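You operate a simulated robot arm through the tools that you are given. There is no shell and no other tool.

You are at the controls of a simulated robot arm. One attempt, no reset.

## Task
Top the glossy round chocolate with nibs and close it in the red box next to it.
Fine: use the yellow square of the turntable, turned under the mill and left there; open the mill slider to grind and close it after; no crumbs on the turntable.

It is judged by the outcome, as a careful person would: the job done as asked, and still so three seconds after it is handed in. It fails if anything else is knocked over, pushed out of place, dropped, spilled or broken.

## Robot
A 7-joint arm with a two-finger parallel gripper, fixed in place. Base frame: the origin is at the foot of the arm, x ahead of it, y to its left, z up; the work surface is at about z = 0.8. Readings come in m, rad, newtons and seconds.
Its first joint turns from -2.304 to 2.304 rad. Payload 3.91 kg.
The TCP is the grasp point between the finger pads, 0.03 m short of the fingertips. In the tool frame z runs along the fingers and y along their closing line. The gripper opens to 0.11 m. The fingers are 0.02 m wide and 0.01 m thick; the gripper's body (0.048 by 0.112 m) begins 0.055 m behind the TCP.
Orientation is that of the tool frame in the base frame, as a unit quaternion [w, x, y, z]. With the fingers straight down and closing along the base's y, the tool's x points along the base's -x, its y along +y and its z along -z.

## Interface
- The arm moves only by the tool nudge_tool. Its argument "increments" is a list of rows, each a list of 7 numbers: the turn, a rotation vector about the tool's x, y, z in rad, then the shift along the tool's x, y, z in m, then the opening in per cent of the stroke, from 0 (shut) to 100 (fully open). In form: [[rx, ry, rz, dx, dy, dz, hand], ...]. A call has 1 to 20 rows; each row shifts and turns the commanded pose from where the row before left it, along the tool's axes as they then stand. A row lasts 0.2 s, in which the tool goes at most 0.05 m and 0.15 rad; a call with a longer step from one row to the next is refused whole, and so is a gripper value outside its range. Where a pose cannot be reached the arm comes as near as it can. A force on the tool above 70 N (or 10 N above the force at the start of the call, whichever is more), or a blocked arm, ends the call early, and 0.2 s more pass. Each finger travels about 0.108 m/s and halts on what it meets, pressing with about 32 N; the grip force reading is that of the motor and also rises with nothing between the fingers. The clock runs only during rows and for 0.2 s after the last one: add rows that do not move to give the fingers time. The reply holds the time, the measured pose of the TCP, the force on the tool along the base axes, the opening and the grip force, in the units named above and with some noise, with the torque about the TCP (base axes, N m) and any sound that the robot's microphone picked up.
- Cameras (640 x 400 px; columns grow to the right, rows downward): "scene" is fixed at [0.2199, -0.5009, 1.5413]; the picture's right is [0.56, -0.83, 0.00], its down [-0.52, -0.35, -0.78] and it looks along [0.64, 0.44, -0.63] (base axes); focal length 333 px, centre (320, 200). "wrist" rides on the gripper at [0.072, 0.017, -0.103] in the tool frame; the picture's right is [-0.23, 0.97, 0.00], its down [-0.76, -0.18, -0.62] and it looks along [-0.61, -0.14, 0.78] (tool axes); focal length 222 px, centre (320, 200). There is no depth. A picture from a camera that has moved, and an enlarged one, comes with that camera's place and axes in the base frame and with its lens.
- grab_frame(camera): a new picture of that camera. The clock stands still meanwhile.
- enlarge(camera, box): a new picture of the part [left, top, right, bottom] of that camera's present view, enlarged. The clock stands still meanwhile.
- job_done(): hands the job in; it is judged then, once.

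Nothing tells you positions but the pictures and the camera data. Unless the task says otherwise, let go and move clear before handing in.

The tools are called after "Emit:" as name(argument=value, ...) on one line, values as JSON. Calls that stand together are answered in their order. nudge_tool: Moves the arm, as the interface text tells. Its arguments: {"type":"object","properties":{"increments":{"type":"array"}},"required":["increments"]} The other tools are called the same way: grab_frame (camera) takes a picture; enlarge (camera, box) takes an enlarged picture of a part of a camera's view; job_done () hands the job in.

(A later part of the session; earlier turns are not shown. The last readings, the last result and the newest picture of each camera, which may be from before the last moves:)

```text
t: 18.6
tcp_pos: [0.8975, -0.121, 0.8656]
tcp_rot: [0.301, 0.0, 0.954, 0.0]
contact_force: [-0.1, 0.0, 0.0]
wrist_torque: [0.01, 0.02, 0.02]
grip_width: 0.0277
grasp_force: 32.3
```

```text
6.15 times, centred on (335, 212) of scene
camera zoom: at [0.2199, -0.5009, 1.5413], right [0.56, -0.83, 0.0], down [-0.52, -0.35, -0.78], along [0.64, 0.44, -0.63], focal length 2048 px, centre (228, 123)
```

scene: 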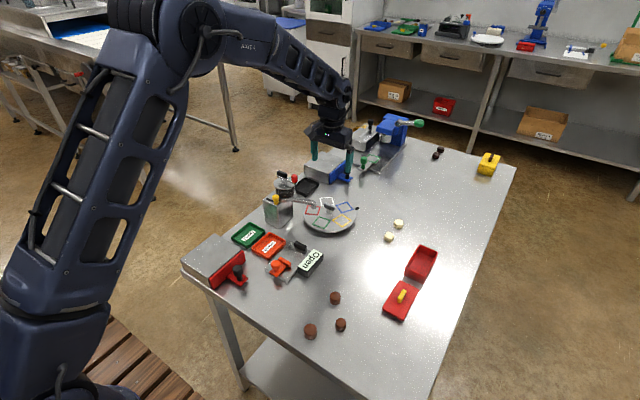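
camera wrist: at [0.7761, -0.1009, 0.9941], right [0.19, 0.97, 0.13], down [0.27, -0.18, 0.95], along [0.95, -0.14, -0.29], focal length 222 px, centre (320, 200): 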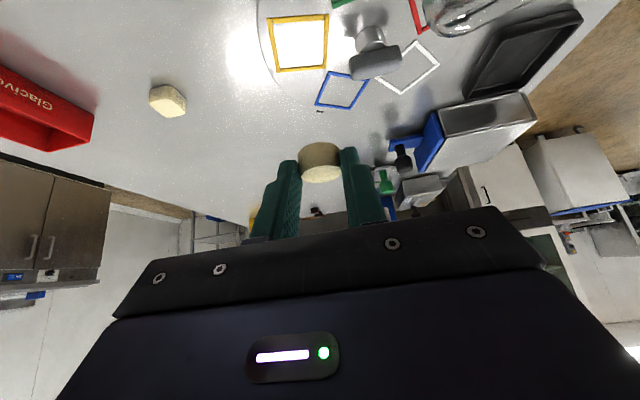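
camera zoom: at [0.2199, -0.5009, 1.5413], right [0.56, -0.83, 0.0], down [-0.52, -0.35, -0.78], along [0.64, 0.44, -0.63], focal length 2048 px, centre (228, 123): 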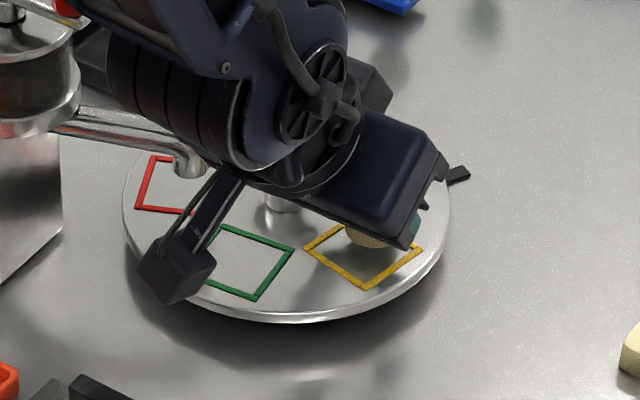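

Chocolate is at about (0.913, -0.121), the square centre near (0.912, -0.119). A tiny y correction, then lower onto the disc slowly.

Emit:
nudge_tool(increments=[[0, 0, 0, 0.0024, 0.0015, 0.0034, 15], [0, 0, 0, 0.0024, 0, 0.0034, 15], [0, 0, 0, 0.0012, 0, 0.0017, 15], [0, 0, 0, 0.0006, 0, 0.0008, 15], [0, 0, 0, 0, 0, 0, 15]])

Emit:
enlarge(camera="wrist", box=[260, 80, 420, 200])

```text
t: 19.8
tcp_pos: [0.8949, -0.119, 0.8554]
tcp_rot: [0.302, 0.0, 0.953, 0.0]
contact_force: [0.3, 0.9, 29.5]
wrist_torque: [0.0, -0.91, 0.05]
grip_width: 0.0279
grasp_force: 31.6
```

```text
3.33 times, centred on (340, 140) of wrist
camera zoom: at [0.7766, -0.1019, 0.898], right [0.19, 0.97, 0.13], down [0.26, -0.18, 0.95], along [0.95, -0.14, -0.29], focal length 740 px, centre (253, 400)
```

zoom: 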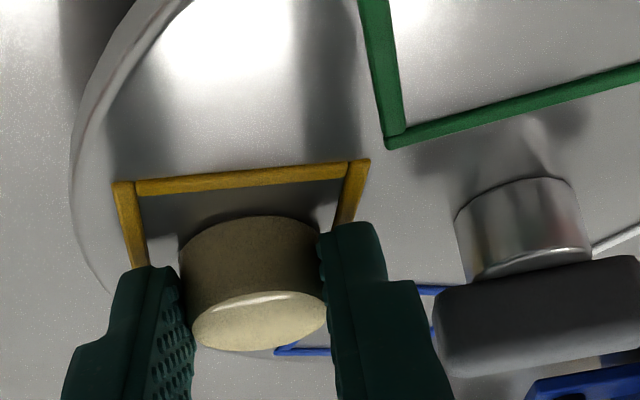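

It has touched down (about 30 N). I'll relax by 1.5 mm and check the force before releasing.

Emit:
nudge_tool(increments=[[0, 0, 0, -0.0009, 0, -0.0012, 15], [0, 0, 0, 0, 0, 0, 15]])

Emit:
enlarge(camera="scene", box=[310, 190, 370, 240])

```text
t: 20.4
tcp_pos: [0.895, -0.1196, 0.8547]
tcp_rot: [0.301, 0.0, 0.954, 0.0]
contact_force: [-0.5, 0.9, 20.8]
wrist_torque: [-0.02, -0.63, 0.0]
grip_width: 0.0274
grasp_force: 31.8
```

```text
8.00 times, centred on (340, 215) of scene
camera zoom: at [0.2199, -0.5009, 1.5413], right [0.56, -0.83, 0.0], down [-0.52, -0.35, -0.78], along [0.64, 0.44, -0.63], focal length 2662 px, centre (160, 80)
```

zoom: 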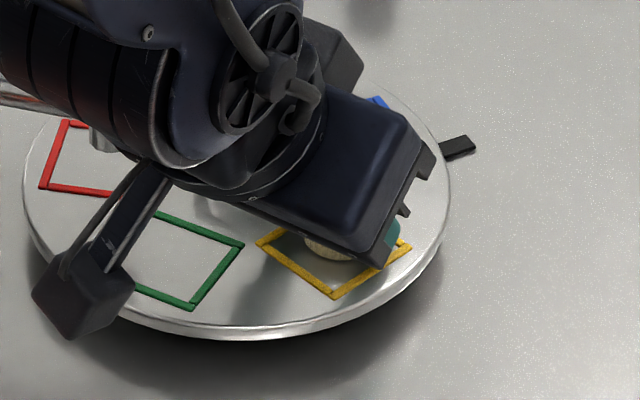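

Emit:
nudge_tool(increments=[[0, 0, 0, -0.0014, 0, -0.002, 15], [0, 0, 0, 0, 0, 0, 15]])

```text
t: 21.0
tcp_pos: [0.8933, -0.1174, 0.8557]
tcp_rot: [0.3, 0.0, 0.954, 0.0]
contact_force: [0.4, -0.1, 0.0]
wrist_torque: [0.01, -0.01, 0.01]
grip_width: 0.0276
grasp_force: 32.1
```

Emit:
nudge_tool(increments=[[0, 0, 0, 0.0004, 0, 0.0006, 15], [0, 0, 0, 0, 0, 0, 15], [0, 0, 0, 0, 0, 0, 28], [0, 0, 0, 0, 0, 0, 33], [0, 0, 0, 0, 0, 0, 36], [0, 0, 0, 0, 0, 0, 36]])

Emit:
enlarge(camera="wrist", box=[260, 80, 420, 200])

```text
t: 22.4
tcp_pos: [0.8931, -0.118, 0.8556]
tcp_rot: [0.3, 0.0, 0.954, 0.0]
contact_force: [-0.7, 0.1, -1.4]
wrist_torque: [-0.02, -0.01, 0.04]
grip_width: 0.0396
grasp_force: 0.1
```

```text
3.33 times, centred on (340, 140) of wrist
camera zoom: at [0.7756, -0.102, 0.8996], right [0.19, 0.97, 0.13], down [0.27, -0.18, 0.95], along [0.95, -0.14, -0.29], focal length 740 px, centre (253, 400)
```

zoom: 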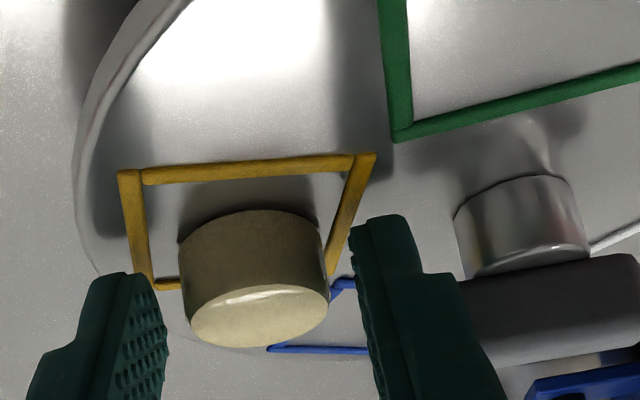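

Released and standing inside the square. I'll rise straight up and check.

Emit:
nudge_tool(increments=[[0, 0, 0, -0.0057, 0, -0.0082, 36], [0, 0, 0, -0.0115, 0, -0.0164, 36], [0, 0, 0, -0.0172, 0, -0.0246, 36], [0, 0, 0, -0.0172, 0, -0.0246, 36], [0, 0, 0, -0.0172, 0, -0.0246, 36], [0, 0.1222, 0, 0, 0, 0, 36], [0, 0.1222, 0, 0, 0, 0, 36], [0, 0.1222, 0, 0, 0, 0, 36], [0, 0.1222, 0, 0, 0, 0, 36], [0, 0.1222, 0, 0, 0, 0, 36], [0, 0, 0, 0.03, 0, 0, 36], [0, 0, 0, 0.03, 0, 0, 36], [0, 0, 0, 0, 0, 0, 36]])

Emit:
grab_frame(camera="wrist")

Emit:
enlarge(camera="scene", box=[300, 180, 380, 240])

```text
t: 25.2
tcp_pos: [0.8346, -0.118, 0.9751]
tcp_rot: [0.0, 0.0, 1.0, 0.0]
contact_force: [-0.1, -0.5, 0.6]
wrist_torque: [-0.01, -0.03, -0.02]
grip_width: 0.0397
grasp_force: 0.1
```

```text
taken
camera wrist: at [0.7618, -0.1011, 1.0794], right [0.23, 0.97, 0.0], down [0.76, -0.18, 0.62], along [0.61, -0.14, -0.78], focal length 222 px, centre (320, 200)
```

wrist: 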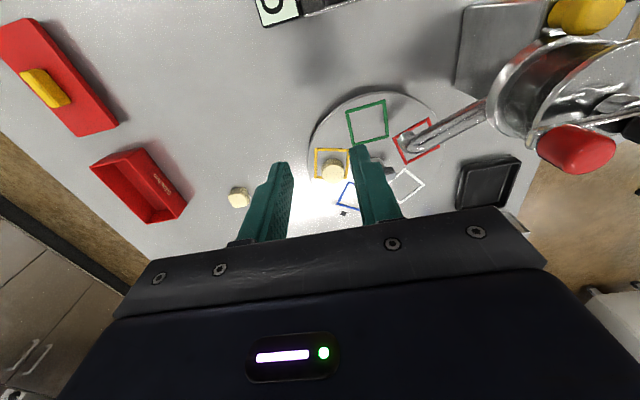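

```text
6.67 times, centred on (340, 210) of scene
camera zoom: at [0.2199, -0.5009, 1.5413], right [0.56, -0.83, 0.0], down [-0.52, -0.35, -0.78], along [0.64, 0.44, -0.63], focal length 2218 px, centre (187, 133)
```

zoom: 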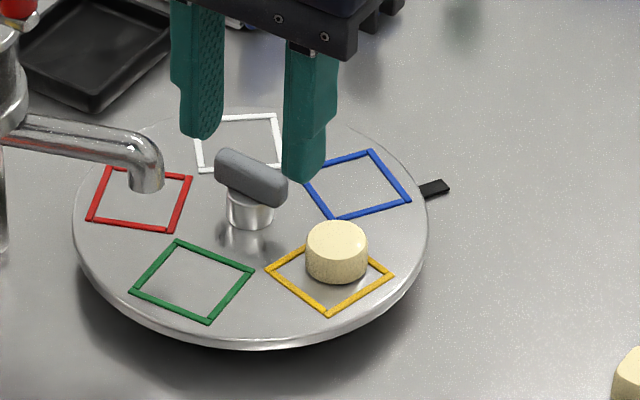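

Emit:
enlarge(camera="wrist", box=[300, 130, 370, 195])

Emit:
enlarge(camera="scene", box=[325, 200, 355, 230])

```text
6.15 times, centred on (335, 162) of wrist
camera zoom: at [0.7618, -0.1011, 1.0794], right [0.23, 0.97, 0.0], down [0.76, -0.18, 0.62], along [0.61, -0.14, -0.78], focal length 1367 px, centre (228, 431)
```

zoom: 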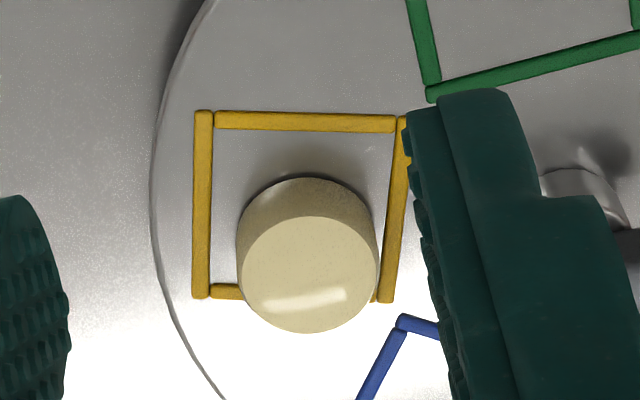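

```text
13.33 times, centred on (340, 215) of scene
camera zoom: at [0.2199, -0.5009, 1.5413], right [0.56, -0.83, 0.0], down [-0.52, -0.35, -0.78], along [0.64, 0.44, -0.63], focal length 4437 px, centre (53, 0)
```

zoom: 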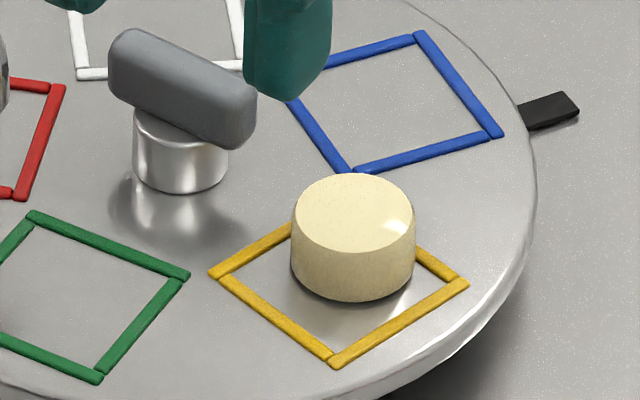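

The chocolate sits about 7 mm too far in +x, touching the far border strip. I'll regrasp it with a vertical tool and centre it in the square.

Emit:
nudge_tool(increments=[[0, 0, 0, -0.04, -0.001, 0, 40], [0, 0, 0, -0.039, 0, 0, 40], [0, 0, 0, 0, 0, 0.04, 40], [0, 0, 0, 0, 0, 0.03, 40], [0, 0, 0, 0, 0, 0, 40]])

Emit:
grab_frame(camera="wrist")

Emit:
enlarge(camera="scene", box=[300, 180, 380, 240])

```text
t: 26.4
tcp_pos: [0.9133, -0.12, 0.9059]
tcp_rot: [0.0, 0.0, 1.0, 0.0]
contact_force: [0.4, 0.8, 0.1]
wrist_torque: [-0.03, -0.03, 0.0]
grip_width: 0.044
grasp_force: 0.2
```

```text
taken
camera wrist: at [0.8411, -0.1035, 1.0086], right [0.23, 0.97, 0.0], down [0.76, -0.18, 0.62], along [0.61, -0.14, -0.78], focal length 222 px, centre (320, 200)
```

wrist: 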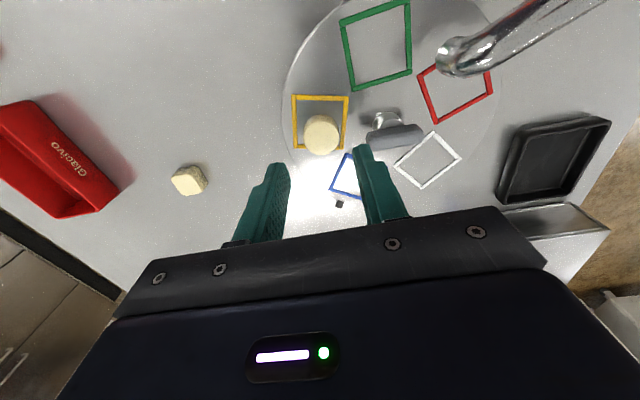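

```text
6.67 times, centred on (340, 210) of scene
camera zoom: at [0.2199, -0.5009, 1.5413], right [0.56, -0.83, 0.0], down [-0.52, -0.35, -0.78], along [0.64, 0.44, -0.63], focal length 2218 px, centre (187, 133)
```

zoom: 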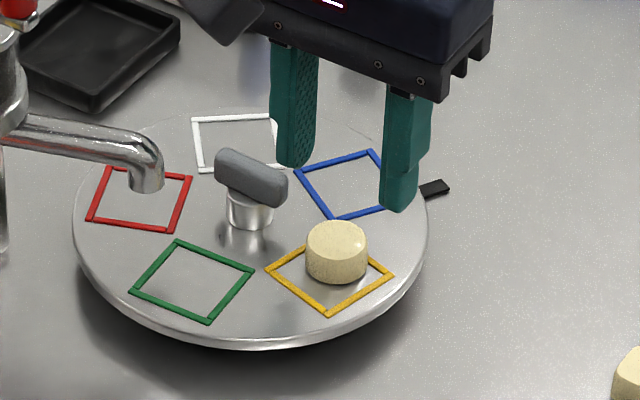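

Emit:
enlarge(camera="wrist", box=[280, 80, 370, 165])

```text
4.71 times, centred on (325, 122) of wrist
camera zoom: at [0.8411, -0.1035, 1.0086], right [0.23, 0.97, 0.0], down [0.76, -0.18, 0.62], along [0.61, -0.14, -0.78], focal length 1045 px, centre (296, 565)
```

zoom: 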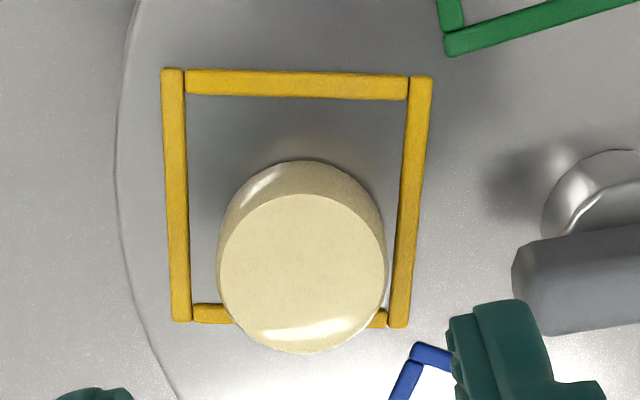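

Emit:
nudge_tool(increments=[[0, 0, 0, 0.001, 0.0015, 0.02, 40], [0, 0, 0, 0, 0, 0.02, 40], [0, 0, 0, 0, 0, 0.008, 40], [0, 0, 0, 0, 0, 0, 40]])

Emit:
enlarge(camera="wrist", box=[260, 80, 420, 200])

Emit:
enlarge(camera="scene", box=[310, 190, 370, 240])

```text
t: 27.4
tcp_pos: [0.9128, -0.1169, 0.8575]
tcp_rot: [0.0, 0.0, 1.0, -0.001]
contact_force: [0.6, -1.7, 3.6]
wrist_torque: [0.08, 0.02, 0.01]
grip_width: 0.043
grasp_force: 0.0
```

```text
3.33 times, centred on (340, 140) of wrist
camera zoom: at [0.8397, -0.1001, 0.9615], right [0.23, 0.97, 0.0], down [0.76, -0.18, 0.62], along [0.61, -0.14, -0.78], focal length 740 px, centre (253, 400)
```

zoom: 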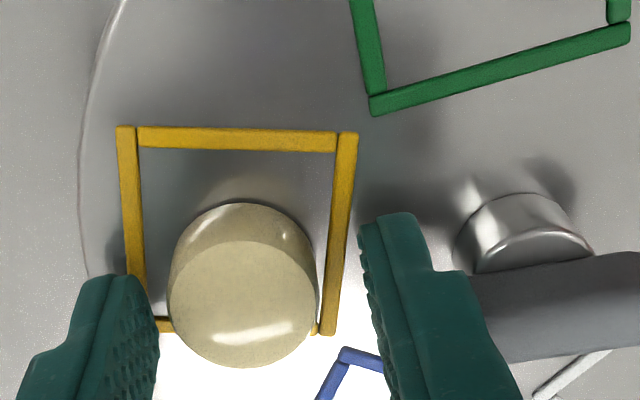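

```text
8.00 times, centred on (340, 215) of scene
camera zoom: at [0.2199, -0.5009, 1.5413], right [0.56, -0.83, 0.0], down [-0.52, -0.35, -0.78], along [0.64, 0.44, -0.63], focal length 2662 px, centre (160, 80)
```

zoom: 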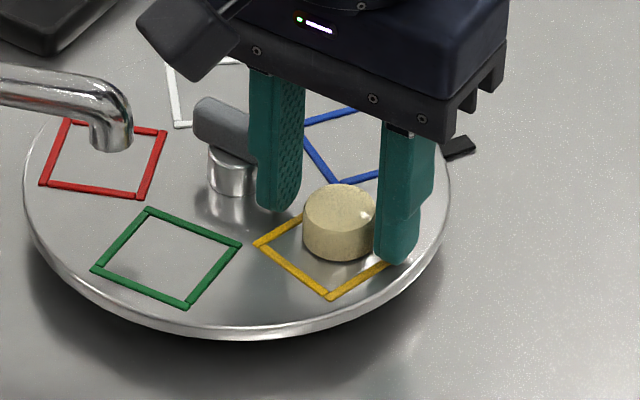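

Emit:
nudge_tool(increments=[[0, 0, 0, 0, -0.002, -0.0015, 40], [0, 0, 0, 0, 0, 0, 30], [0, 0, 0, 0, 0, 0, 22], [0, 0, 0, 0, 0, 0, 15], [0, 0, 0, 0, 0, 0, 15], [0, 0, 0, 0, 0, -0.003, 15], [0, 0, 0, 0, 0, -0.003, 15], [0, 0, 0, 0.0035, 0, 0, 15], [0, 0, 0, 0.003, 0, 0, 15], [0, 0, 0, 0, 0, 0, 15]])

Emit:
enlarge(camera="wrist", box=[260, 80, 420, 200])

Emit:
enlarge(camera="scene", box=[310, 190, 370, 240])

```text
t: 29.6
tcp_pos: [0.9068, -0.1184, 0.8661]
tcp_rot: [0.0, 0.0, 1.0, 0.001]
contact_force: [-0.1, 0.0, 0.0]
wrist_torque: [-0.02, 0.05, -0.02]
grip_width: 0.0273
grasp_force: 32.0
```

```text
3.33 times, centred on (340, 140) of wrist
camera zoom: at [0.8341, -0.1017, 0.9684], right [0.23, 0.97, 0.0], down [0.76, -0.18, 0.62], along [0.61, -0.14, -0.78], focal length 740 px, centre (253, 400)
```

zoom: 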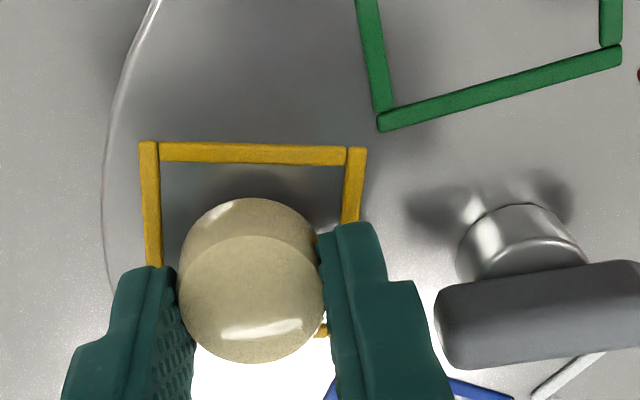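

```text
8.00 times, centred on (340, 215) of scene
camera zoom: at [0.2199, -0.5009, 1.5413], right [0.56, -0.83, 0.0], down [-0.52, -0.35, -0.78], along [0.64, 0.44, -0.63], focal length 2662 px, centre (160, 80)
```

zoom: 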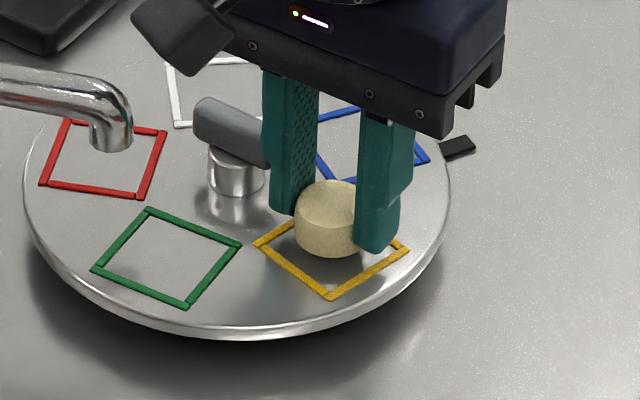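

Alignment now looks right. Lowering and releasing.

Emit:
nudge_tool(increments=[[0, 0, 0, 0, 0, 0.003, 15], [0, 0, 0, 0, 0, 0.002, 15], [0, 0, 0, 0, 0, 0.001, 15], [0, 0, 0, 0, 0, 0, 15]])

```text
t: 30.6
tcp_pos: [0.9068, -0.1198, 0.8611]
tcp_rot: [0.0, 0.0, 1.0, 0.0]
contact_force: [-0.1, 0.4, -0.6]
wrist_torque: [0.02, 0.02, -0.02]
grip_width: 0.0277
grasp_force: 32.3
```

Emit:
nudge_tool(increments=[[0, 0, 0, 0, 0, 0.0008, 15], [0, 0, 0, 0, 0, 0, 15]])

```text
t: 31.2
tcp_pos: [0.9059, -0.1183, 0.8586]
tcp_rot: [0.0, 0.0, 1.0, 0.0]
contact_force: [0.6, -0.4, 0.0]
wrist_torque: [-0.01, 0.02, 0.02]
grip_width: 0.0276
grasp_force: 32.1
```

Emit:
nudge_tool(increments=[[0, 0, 0, 0, 0, 0.0008, 15], [0, 0, 0, 0, 0, 0, 15]])

```text
t: 31.8
tcp_pos: [0.9063, -0.1187, 0.8587]
tcp_rot: [0.001, 0.0, 1.0, 0.0]
contact_force: [0.3, -0.1, 1.8]
wrist_torque: [0.0, 0.0, 0.01]
grip_width: 0.0275
grasp_force: 32.6
```

Light contact. Releasing a few millimetres per side and rising.

Emit:
nudge_tool(increments=[[0, 0, 0, 0, 0, 0, 28], [0, 0, 0, 0, 0, 0, 33], [0, 0, 0, 0, 0, 0, 38], [0, 0, 0, 0, 0, 0, 38], [0, 0, 0, 0, 0, -0.01, 38], [0, 0, 0, 0, 0, -0.03, 38], [0, 0, 0, 0, 0, -0.04, 38], [0, 0, 0, 0, 0, 0, 38]])

Emit:
enlarge(camera="wrist", box=[270, 50, 400, 165])

Emit:
enlarge(camera="scene", box=[300, 180, 370, 240])

```text
t: 33.6
tcp_pos: [0.9072, -0.1225, 0.9387]
tcp_rot: [0.0, 0.0, 1.0, 0.0]
contact_force: [0.3, 0.4, 0.0]
wrist_torque: [0.0, 0.03, 0.03]
grip_width: 0.0419
grasp_force: 0.1
```

```text
3.48 times, centred on (335, 108) of wrist
camera zoom: at [0.8339, -0.1047, 1.041], right [0.23, 0.97, 0.0], down [0.76, -0.18, 0.62], along [0.61, -0.14, -0.78], focal length 773 px, centre (268, 522)
```

zoom: 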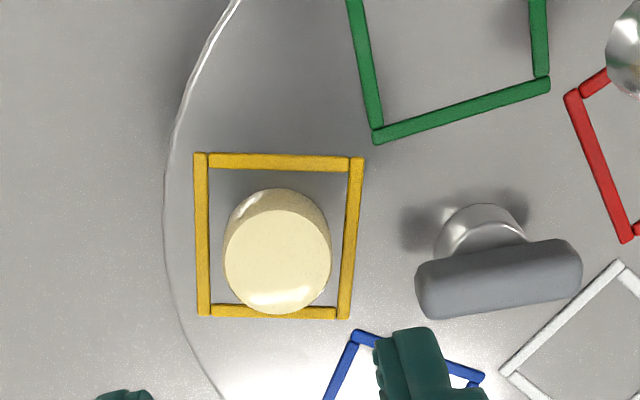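

```text
6.67 times, centred on (335, 210) of scene
camera zoom: at [0.2199, -0.5009, 1.5413], right [0.56, -0.83, 0.0], down [-0.52, -0.35, -0.78], along [0.64, 0.44, -0.63], focal length 2218 px, centre (220, 133)
```

zoom: 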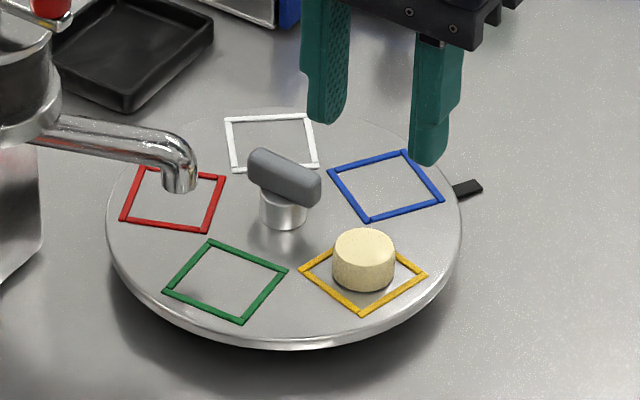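

The chocolate is now centred in the yellow square. Next I'll bring the gripper over the handle bar at (0.918, -0.065), turn the hand 90 degrees so it closes across the bar, and look.

Emit:
nudge_tool(increments=[[0, 0, 0, -0.005, 0.02, -0.03, 38], [0, 0, 0, -0.005, 0.035, 0, 30], [0, 0, -0.1428, 0, 0, 0, 30], [0, 0, -0.1428, 0, 0, 0, 30], [0, 0, -0.1428, 0, 0, 0, 30], [0, 0, -0.1428, 0, 0, 0, 30], [0, 0, -0.1428, 0, 0, 0, 30], [0, 0, -0.1428, 0, 0, 0, 30], [0, 0, -0.1428, 0, 0, 0, 30], [0, 0, -0.1428, 0, 0, 0, 30], [0, 0, -0.1428, 0, 0, 0, 30], [0, 0, -0.1428, 0, 0, 0, 30], [0, 0, -0.1428, 0, 0, 0, 30], [0, 0, 0, 0, 0, 0, 30]])

Emit:
grab_frame(camera="wrist")

Emit:
enlarge(camera="scene", box=[290, 160, 380, 240])

```text
t: 36.6
tcp_pos: [0.9164, -0.0657, 0.9668]
tcp_rot: [0.0, 0.707, -0.707, 0.0]
contact_force: [-0.3, -0.6, -1.1]
wrist_torque: [0.01, -0.01, 0.01]
grip_width: 0.0333
grasp_force: 0.0
```

```text
taken
camera wrist: at [0.8991, -0.1378, 1.0717], right [-0.97, 0.23, 0.0], down [0.18, 0.76, 0.62], along [0.14, 0.61, -0.78], focal length 222 px, centre (320, 200)
```

wrist: 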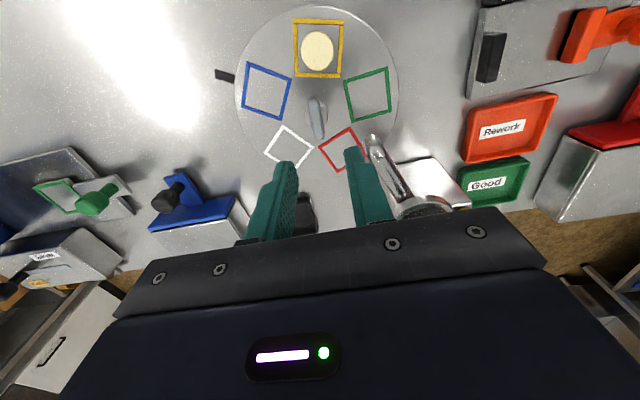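

```text
5.00 times, centred on (335, 200) of scene
camera zoom: at [0.2199, -0.5009, 1.5413], right [0.56, -0.83, 0.0], down [-0.52, -0.35, -0.78], along [0.64, 0.44, -0.63], focal length 1664 px, centre (245, 200)
```

zoom: 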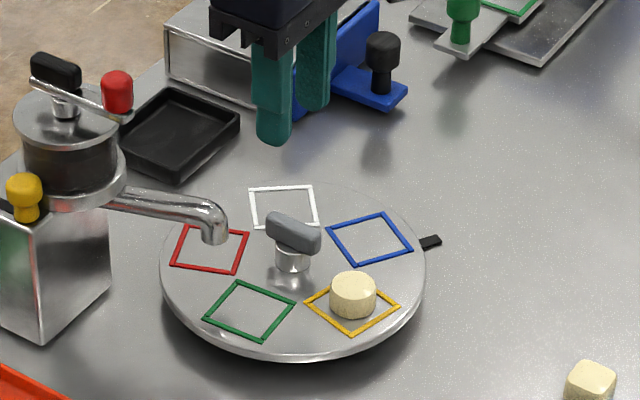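

Emit:
enlarge(camera="wrist", box=[240, 5, 410, 175])

```text
2.35 times, centred on (325, 90) of wrist
camera zoom: at [0.8991, -0.1378, 1.0717], right [-0.97, 0.23, 0.0], down [0.18, 0.76, 0.62], along [0.14, 0.61, -0.78], focal length 523 px, centre (308, 459)
```

zoom: 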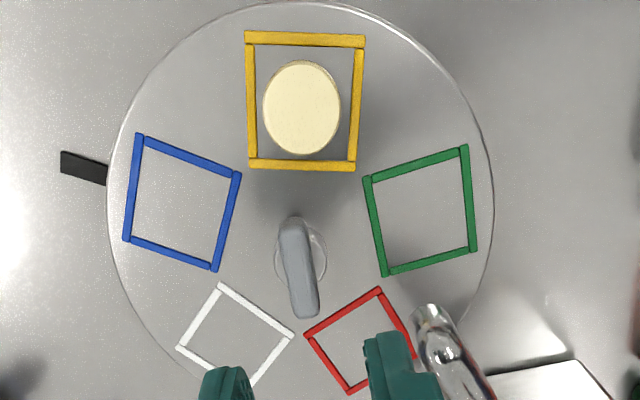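

The bar centre is at about (0.919, -0.066). I'll descend so the fingertips straddle only the bar, above its wider post, then close.

Emit:
nudge_tool(increments=[[0, 0, 0, 0, -0.002, 0.04, 30], [0, 0, 0, 0, 0, 0.035, 30], [0, 0, 0, 0, 0, 0.02, 30], [0, 0, 0, 0, 0, 0, 30]])

Emit:
enlarge(camera="wrist", box=[240, 60, 410, 230])

Emit:
enlarge(camera="scene", box=[300, 175, 370, 235])

```text
t: 37.6
tcp_pos: [0.9194, -0.0636, 0.8732]
tcp_rot: [-0.001, -0.707, 0.707, 0.0]
contact_force: [1.3, -0.3, 0.4]
wrist_torque: [0.0, 0.01, 0.0]
grip_width: 0.0327
grasp_force: 0.1
```

```text
2.35 times, centred on (325, 145) of wrist
camera zoom: at [0.9019, -0.1361, 0.9774], right [-0.97, 0.23, 0.0], down [0.18, 0.76, 0.62], along [0.14, 0.61, -0.78], focal length 523 px, centre (308, 329)
```

zoom: 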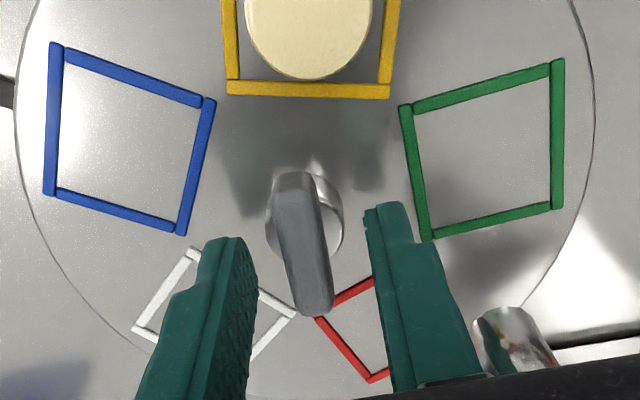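

```text
6.67 times, centred on (335, 205) of scene
camera zoom: at [0.2199, -0.5009, 1.5413], right [0.56, -0.83, 0.0], down [-0.52, -0.35, -0.78], along [0.64, 0.44, -0.63], focal length 2218 px, centre (220, 167)
```

zoom: 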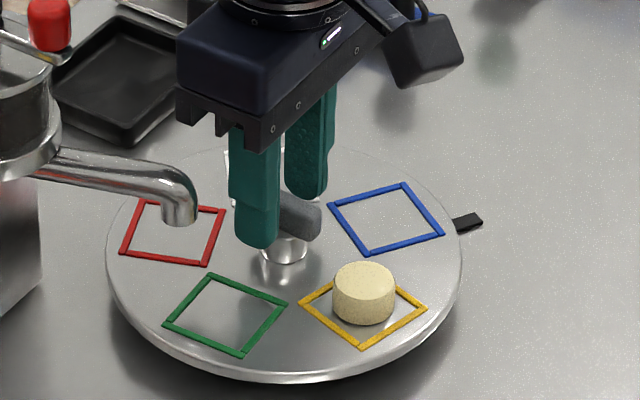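

Emit:
nudge_tool(increments=[[0, 0, 0, 0, 0, 0, 22], [0, 0, 0, 0, 0, 0, 15], [0, 0, 0, 0, 0, 0, 8], [0, 0, 0, 0, 0, 0, 5], [0, 0, 0, 0, 0, 0, 5]])

Emit:
enlarge(camera="wrist", box=[240, 60, 410, 230])

```text
t: 38.8
tcp_pos: [0.9208, -0.0636, 0.8742]
tcp_rot: [0.0, -0.707, 0.708, 0.0]
contact_force: [13.4, 1.8, -1.2]
wrist_torque: [0.26, -0.33, 0.03]
grip_width: 0.0118
grasp_force: 45.4
```

```text
2.35 times, centred on (325, 145) of wrist
camera zoom: at [0.9025, -0.136, 0.9776], right [-0.97, 0.23, 0.0], down [0.18, 0.76, 0.62], along [0.14, 0.61, -0.78], focal length 523 px, centre (308, 329)
```

zoom: 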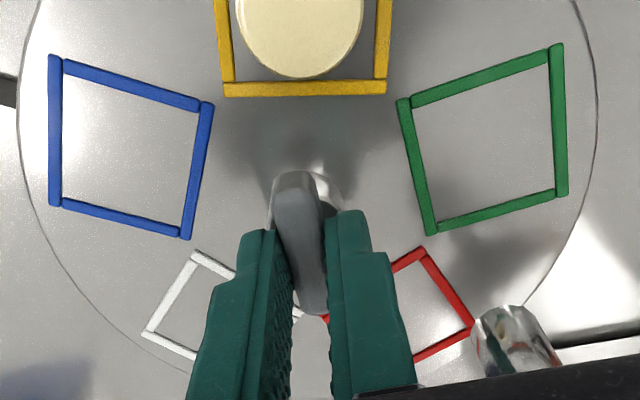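

The bar is gripped; a sideways force of 13 N shows I'm about 2 mm off in x. I'll ease that out.

Emit:
nudge_tool(increments=[[0, 0, 0, 0.001, -0.001, 0, 5], [0, 0, 0, 0.001, -0.001, 0, 5], [0, 0, 0, 0, 0, 0, 5]])

```text
t: 39.6
tcp_pos: [0.9195, -0.0628, 0.8735]
tcp_rot: [-0.001, 0.707, -0.707, 0.0]
contact_force: [-1.7, 23.8, 9.9]
wrist_torque: [0.18, 0.07, 0.0]
grip_width: 0.012
grasp_force: 45.0
```

Emit:
nudge_tool(increments=[[0, 0, 0, 0, 0, 0, 18], [0, 0, 0, 0, 0, 0, 18], [0, 0, 0, 0, 0, 0, 18], [0, 0, 0, 0, 0, 0, 12], [0, 0, 0, 0, 0, 0, 5], [0, 0, 0, 0, 0, 0, 5], [0, 0, 0, 0, 0, 0, 5]])

Emit:
enlarge(camera="wrist", box=[240, 60, 410, 230])

```text
t: 41.2
tcp_pos: [0.9206, -0.0663, 0.8727]
tcp_rot: [-0.001, -0.707, 0.707, 0.001]
contact_force: [-10.8, -2.3, -1.5]
wrist_torque: [-0.41, 0.24, 0.04]
grip_width: 0.0117
grasp_force: 45.1
```

```text
2.35 times, centred on (325, 145) of wrist
camera zoom: at [0.9028, -0.1387, 0.9771], right [-0.97, 0.23, 0.0], down [0.18, 0.76, 0.62], along [0.14, 0.61, -0.78], focal length 523 px, centre (308, 329)
```

zoom: 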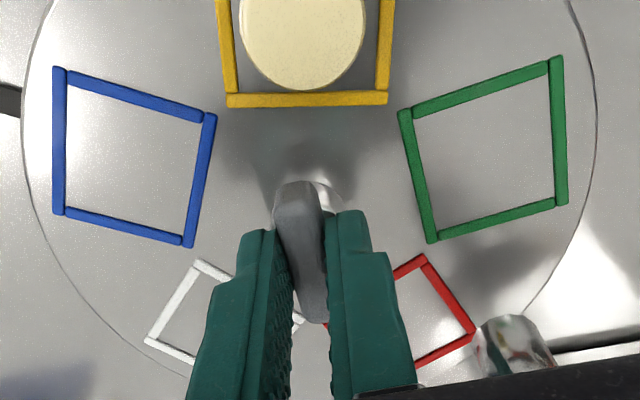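

Emit:
nudge_tool(increments=[[0, 0, 0, 0, 0.0009, 0, 5], [0, 0, 0.06, 0, 0, 0, 5], [0, 0, 0.08, 0, 0, 0, 5], [0, 0, 0.08, 0, 0, 0, 5], [0, 0, 0.08, 0, 0, 0, 5], [0, 0, 0.05, 0, 0, 0, 5], [0, 0, 0, 0, 0, 0, 5]])

Emit:
enlarge(camera="wrist", box=[200, 0, 440, 230])

Emit:
enlarge(camera="scene", box=[300, 175, 370, 235])

```text
t: 42.8
tcp_pos: [0.9186, -0.0658, 0.8743]
tcp_rot: [0.0, -0.573, 0.819, 0.0]
contact_force: [-14.3, 5.9, 18.7]
wrist_torque: [0.67, 0.2, -0.02]
grip_width: 0.0118
grasp_force: 44.8
```

```text
1.74 times, centred on (320, 115) of wrist
camera zoom: at [0.8784, -0.1285, 0.9771], right [-0.84, 0.55, 0.0], down [0.43, 0.65, 0.62], along [0.34, 0.52, -0.78], focal length 386 px, centre (320, 348)
```

zoom: 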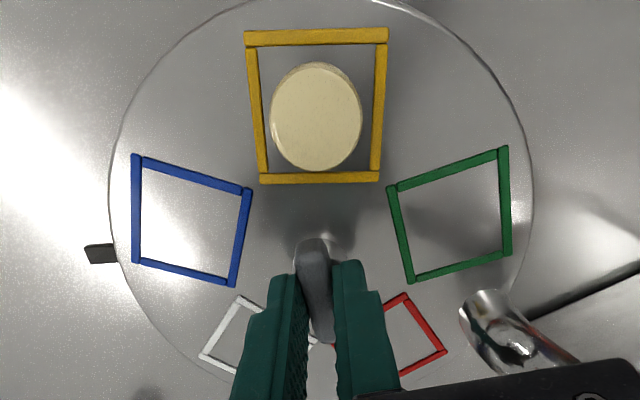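

```text
6.67 times, centred on (335, 205) of scene
camera zoom: at [0.2199, -0.5009, 1.5413], right [0.56, -0.83, 0.0], down [-0.52, -0.35, -0.78], along [0.64, 0.44, -0.63], focal length 2218 px, centre (220, 167)
```

zoom: 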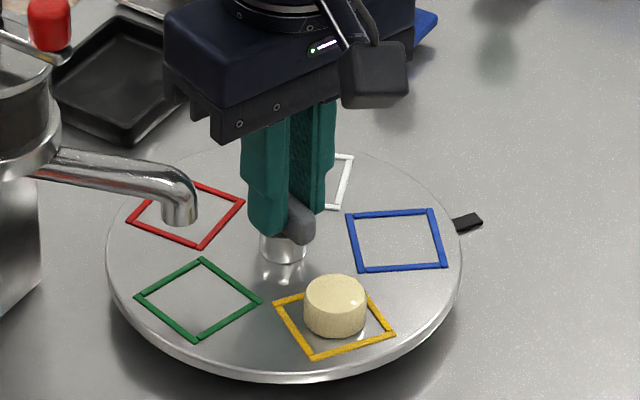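

The disc turns with the handle and the chocolate stays put. Continuing the turn.

Emit:
nudge_tool(increments=[[0, 0, 0.06, 0, 0.001, -0.001, 5], [0, 0, 0.09, 0, 0, 0, 5], [0, 0, 0.09, 0, 0, 0, 5], [0, 0, 0.09, 0, 0, 0, 5], [0, 0, 0.09, 0, 0, 0, 5], [0, 0, 0.09, 0, 0, 0, 5], [0, 0, 0.06, 0, 0, 0, 5], [0, 0, 0, 0, 0, 0, 5]])

Emit:
enlarge(camera="wrist", box=[200, 0, 440, 230])

Emit:
enlarge(camera="scene", box=[280, 165, 370, 235])

```text
t: 44.6
tcp_pos: [0.9189, -0.0665, 0.8735]
tcp_rot: [-0.002, -0.319, 0.948, 0.001]
contact_force: [-3.1, 17.7, -21.8]
wrist_torque: [1.02, -0.89, 0.03]
grip_width: 0.012
grasp_force: 44.6
```

```text
1.74 times, centred on (320, 115) of wrist
camera zoom: at [0.8508, -0.0962, 0.9772], right [-0.41, 0.91, 0.0], down [0.71, 0.32, 0.62], along [0.57, 0.25, -0.78], focal length 386 px, centre (320, 348)
```

zoom: 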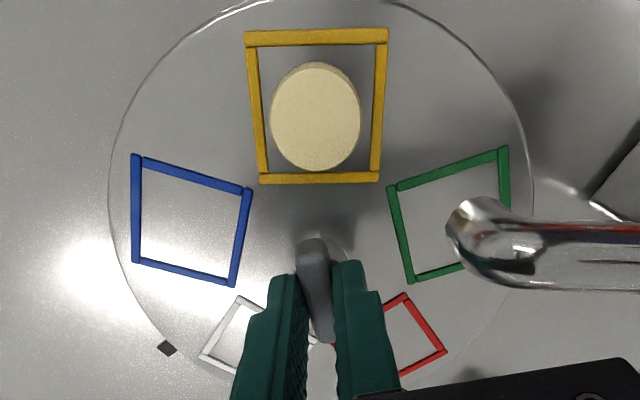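

```text
5.71 times, centred on (325, 200) of scene
camera zoom: at [0.2199, -0.5009, 1.5413], right [0.56, -0.83, 0.0], down [-0.52, -0.35, -0.78], along [0.64, 0.44, -0.63], focal length 1901 px, centre (291, 200)
```

zoom: 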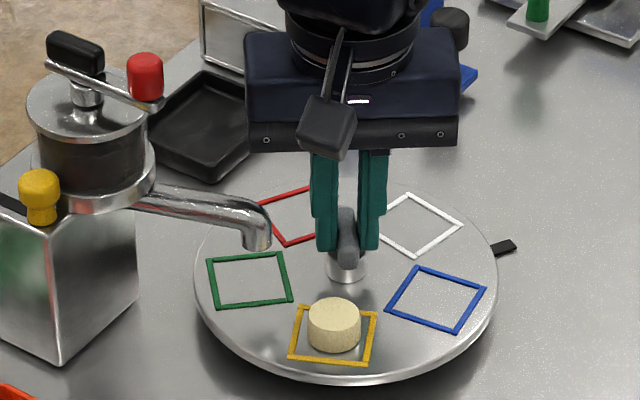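

Emit:
nudge_tool(increments=[[0, 0, 0, -0.0007, 0.001, 0.001, 5], [0, 0, 0.07, 0, 0, 0, 5], [0, 0, 0.09, 0, 0, 0, 5], [0, 0, 0.09, 0, 0, 0, 5], [0, 0, 0.09, 0, 0, 0, 5], [0, 0, 0.09, 0, 0, 0, 5], [0, 0, 0.09, 0, 0, 0, 5], [0, 0, 0.08, 0, 0, 0, 5], [0, 0, 0, 0, 0, 0, 5]])

Emit:
enlarge(camera="wrist", box=[200, 0, 440, 230])

Emit:
enlarge(camera="scene", box=[280, 165, 370, 235])

Emit:
grab_frame(camera="wrist")

```text
t: 46.6
tcp_pos: [0.9183, -0.065, 0.8727]
tcp_rot: [0.0, -0.025, 1.0, 0.0]
contact_force: [-18.7, 9.5, 13.8]
wrist_torque: [0.27, 0.63, -0.03]
grip_width: 0.0119
grasp_force: 45.3
```

```text
1.74 times, centred on (320, 115) of wrist
camera zoom: at [0.845, -0.0517, 0.9771], right [0.18, 0.98, 0.0], down [0.77, -0.14, 0.62], along [0.61, -0.11, -0.78], focal length 386 px, centre (320, 348)
```

zoom: 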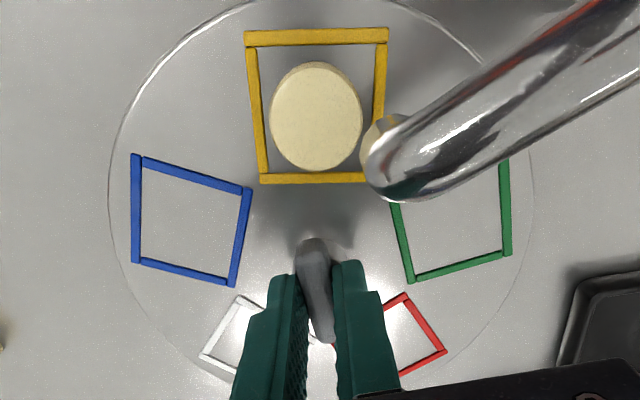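

```text
5.71 times, centred on (325, 200) of scene
camera zoom: at [0.2199, -0.5009, 1.5413], right [0.56, -0.83, 0.0], down [-0.52, -0.35, -0.78], along [0.64, 0.44, -0.63], focal length 1901 px, centre (291, 200)
```

zoom: 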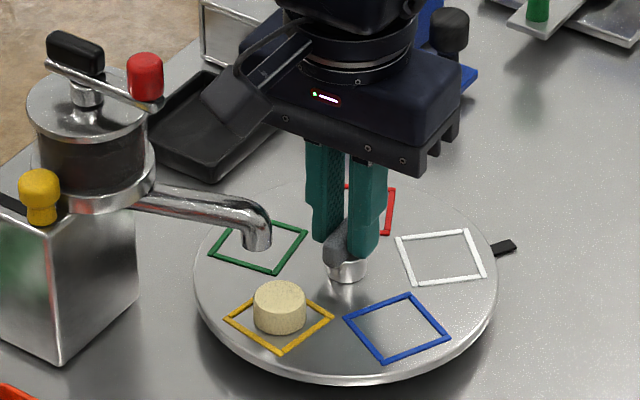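

```text
taken
camera wrist: at [0.845, -0.0517, 0.9771], right [0.18, 0.98, 0.0], down [0.77, -0.14, 0.62], along [0.61, -0.11, -0.78], focal length 222 px, centre (320, 200)
```

wrist: 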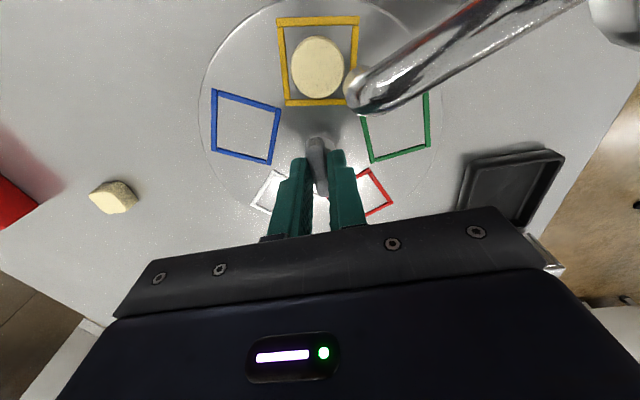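

The yellow square is now about 20 degrees short of the spout. Turning the hand further would bring the wrist camera near the red crank knob, so I'll release, and finish by pushing the bar's end with closed fingers.

Emit:
nudge_tool(increments=[[0, 0, 0, 0, 0, 0, 20], [0, 0, 0, 0, 0, 0, 25], [0, 0, 0, 0, 0, -0.02, 25], [0, 0, 0, 0, 0, -0.025, 25], [0, 0, 0.05, -0.024, 0.022, 0, 10], [0, 0, 0, 0, 0, 0, 0], [0, 0, 0, 0, 0, 0, 0]])

Emit:
grab_frame(camera="wrist")

Emit:
enlarge(camera="scene", box=[280, 165, 370, 235])

```text
t: 48.2
tcp_pos: [0.9428, -0.0432, 0.9164]
tcp_rot: [0.0, 0.0, 1.0, -0.001]
contact_force: [0.4, 0.1, 0.4]
wrist_torque: [-0.02, 0.01, -0.03]
grip_width: 0.0002
grasp_force: 32.2
```

```text
taken
camera wrist: at [0.8697, -0.0255, 1.02], right [0.23, 0.97, 0.0], down [0.76, -0.18, 0.62], along [0.61, -0.14, -0.78], focal length 222 px, centre (320, 200)
```

wrist: 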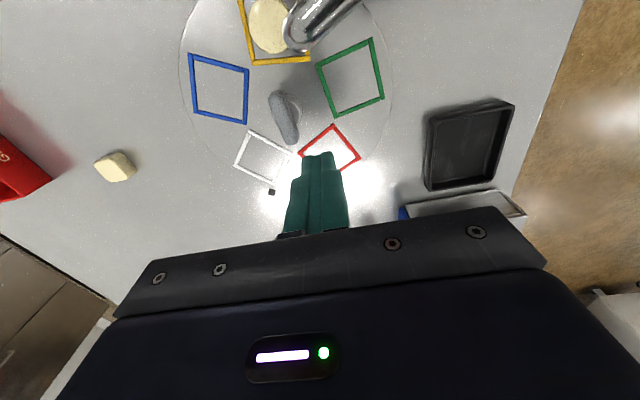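

```text
5.71 times, centred on (325, 200) of scene
camera zoom: at [0.2199, -0.5009, 1.5413], right [0.56, -0.83, 0.0], down [-0.52, -0.35, -0.78], along [0.64, 0.44, -0.63], focal length 1901 px, centre (291, 200)
```

zoom: 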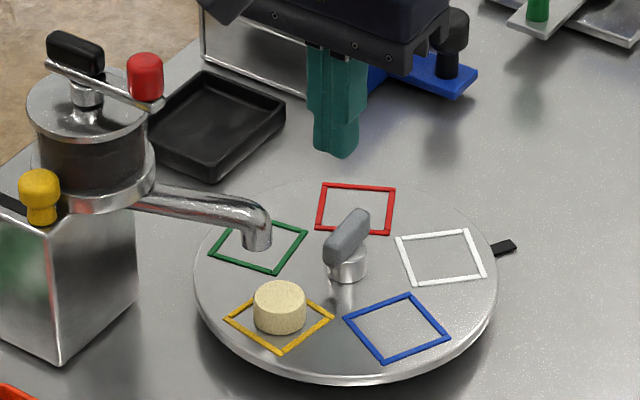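

Emit:
enlarge(camera="wrist", box=[220, 0, 400, 110])

```text
3.56 times, centred on (310, 55) of wrist
camera zoom: at [0.8697, -0.0255, 1.02], right [0.23, 0.97, 0.0], down [0.76, -0.18, 0.62], along [0.61, -0.14, -0.78], focal length 790 px, centre (356, 716)
```

zoom: 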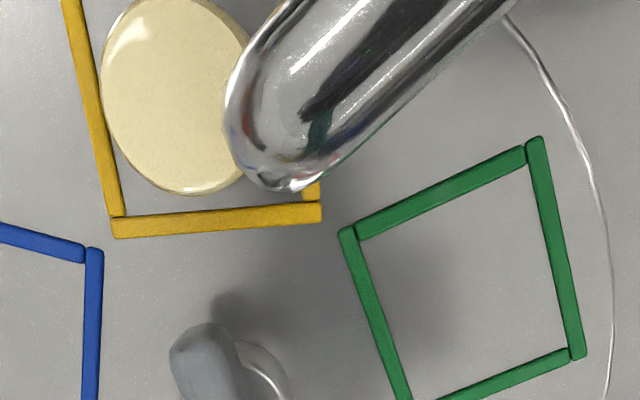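

The chocolate needs about 22 more degrees of clockwise turn to sit under the mouth at (0.873, -0.038). Lowering beside the bar's far end and pushing gently in -y.

Emit:
nudge_tool(increments=[[0, 0, 0, 0, 0, 0.03, 0], [0, 0, 0, 0, 0, 0.0125, 0], [0, 0, 0, 0, -0.004, 0, 0], [0, 0, 0, 0, -0.003, 0, 0], [0, 0, 0, 0, -0.002, 0, 0], [0, 0, 0, 0, 0, 0, 0]])

Emit:
grab_frame(camera="wrist")

Emit:
enlarge(camera="scene", box=[280, 165, 370, 235])

```text
t: 49.6
tcp_pos: [0.9423, -0.0505, 0.8743]
tcp_rot: [0.0, 0.001, 1.0, 0.0]
contact_force: [2.3, 3.1, -2.0]
wrist_torque: [0.09, -0.09, 0.0]
grip_width: 0.0
grasp_force: 32.0
```

```text
taken
camera wrist: at [0.8698, -0.0336, 0.9788], right [0.23, 0.97, 0.0], down [0.76, -0.18, 0.62], along [0.61, -0.14, -0.78], focal length 222 px, centre (320, 200)
```

wrist: 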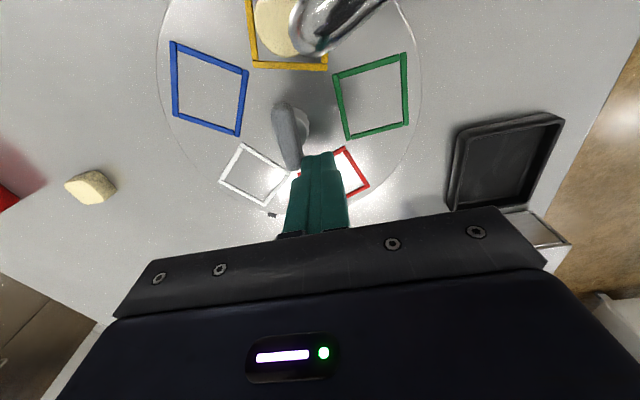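

```text
5.71 times, centred on (325, 200) of scene
camera zoom: at [0.2199, -0.5009, 1.5413], right [0.56, -0.83, 0.0], down [-0.52, -0.35, -0.78], along [0.64, 0.44, -0.63], focal length 1901 px, centre (291, 200)
```

zoom: 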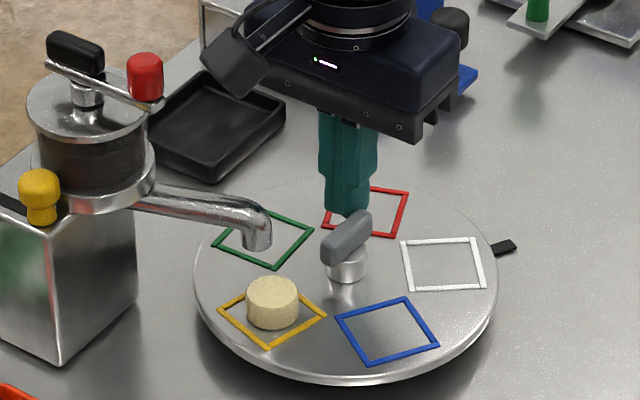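

The disc turns easily under the push. Continuing in small steps.

Emit:
nudge_tool(increments=[[0, 0, 0, 0, -0.0015, 0, 0], [0, 0, 0, 0, -0.0015, 0, 0], [0, 0, 0, 0, 0, 0, 0]])

Emit:
enlarge(camera="wrist", box=[220, 0, 400, 180])

Emit:
enlarge(camera="scene", box=[280, 165, 370, 235])

```text
t: 50.4
tcp_pos: [0.9413, -0.057, 0.8762]
tcp_rot: [-0.001, -0.001, 1.0, 0.0]
contact_force: [0.9, 1.3, 1.1]
wrist_torque: [0.0, -0.05, 0.02]
grip_width: 0.0
grasp_force: 32.1
```

```text
2.22 times, centred on (310, 90) of wrist
camera zoom: at [0.8683, -0.0383, 0.9788], right [0.23, 0.97, 0.0], down [0.76, -0.18, 0.62], along [0.61, -0.14, -0.78], focal length 494 px, centre (342, 444)
```

zoom: 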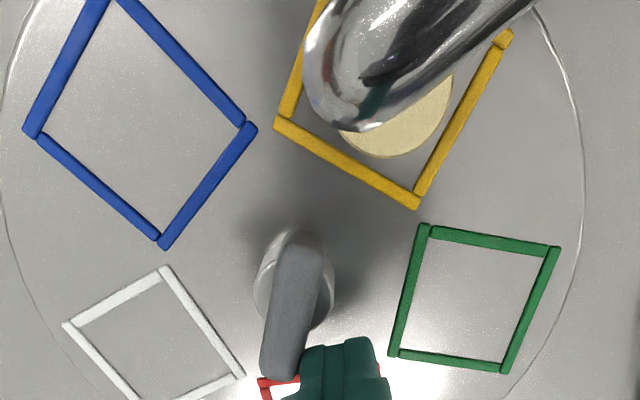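

```text
5.71 times, centred on (325, 200) of scene
camera zoom: at [0.2199, -0.5009, 1.5413], right [0.56, -0.83, 0.0], down [-0.52, -0.35, -0.78], along [0.64, 0.44, -0.63], focal length 1901 px, centre (291, 200)
```

zoom: 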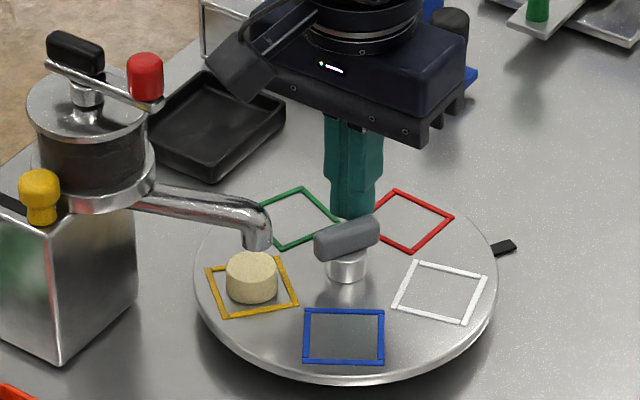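

The disc moved faster than expected and now looks several degrees past. I'll let it settle and look closely at mouth versus chocolate.

Emit:
nudge_tool(increments=[[0, 0, 0, 0, 0.004, 0, 0], [0, 0, 0, 0, 0, 0, 0]])

Emit:
enlarge(camera="scene", box=[304, 190, 334, 220])

Emit:
enlarge(camera="wrist", box=[260, 0, 400, 100])

```text
t: 51.0
tcp_pos: [0.9412, -0.051, 0.8751]
tcp_rot: [0.0, 0.0, 1.0, 0.0]
contact_force: [0.5, 0.1, -0.6]
wrist_torque: [0.02, 0.01, 0.02]
grip_width: 0.0
grasp_force: 32.4
```

```text
13.33 times, centred on (319, 205) of scene
camera zoom: at [0.2199, -0.5009, 1.5413], right [0.56, -0.83, 0.0], down [-0.52, -0.35, -0.78], along [0.64, 0.44, -0.63], focal length 4437 px, centre (333, 133)
```

zoom: 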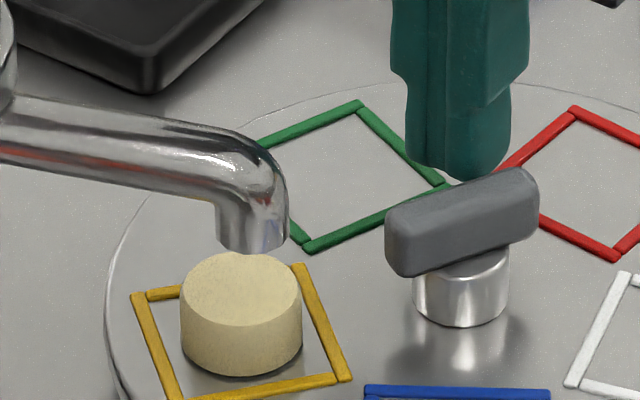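

```text
4.00 times, centred on (330, 50) of wrist
camera zoom: at [0.8686, -0.0329, 0.9786], right [0.23, 0.97, 0.0], down [0.76, -0.18, 0.62], along [0.61, -0.14, -0.78], focal length 888 px, centre (280, 800)
```

zoom: 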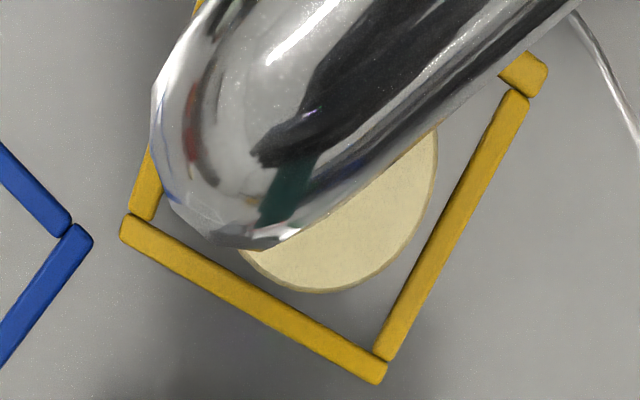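

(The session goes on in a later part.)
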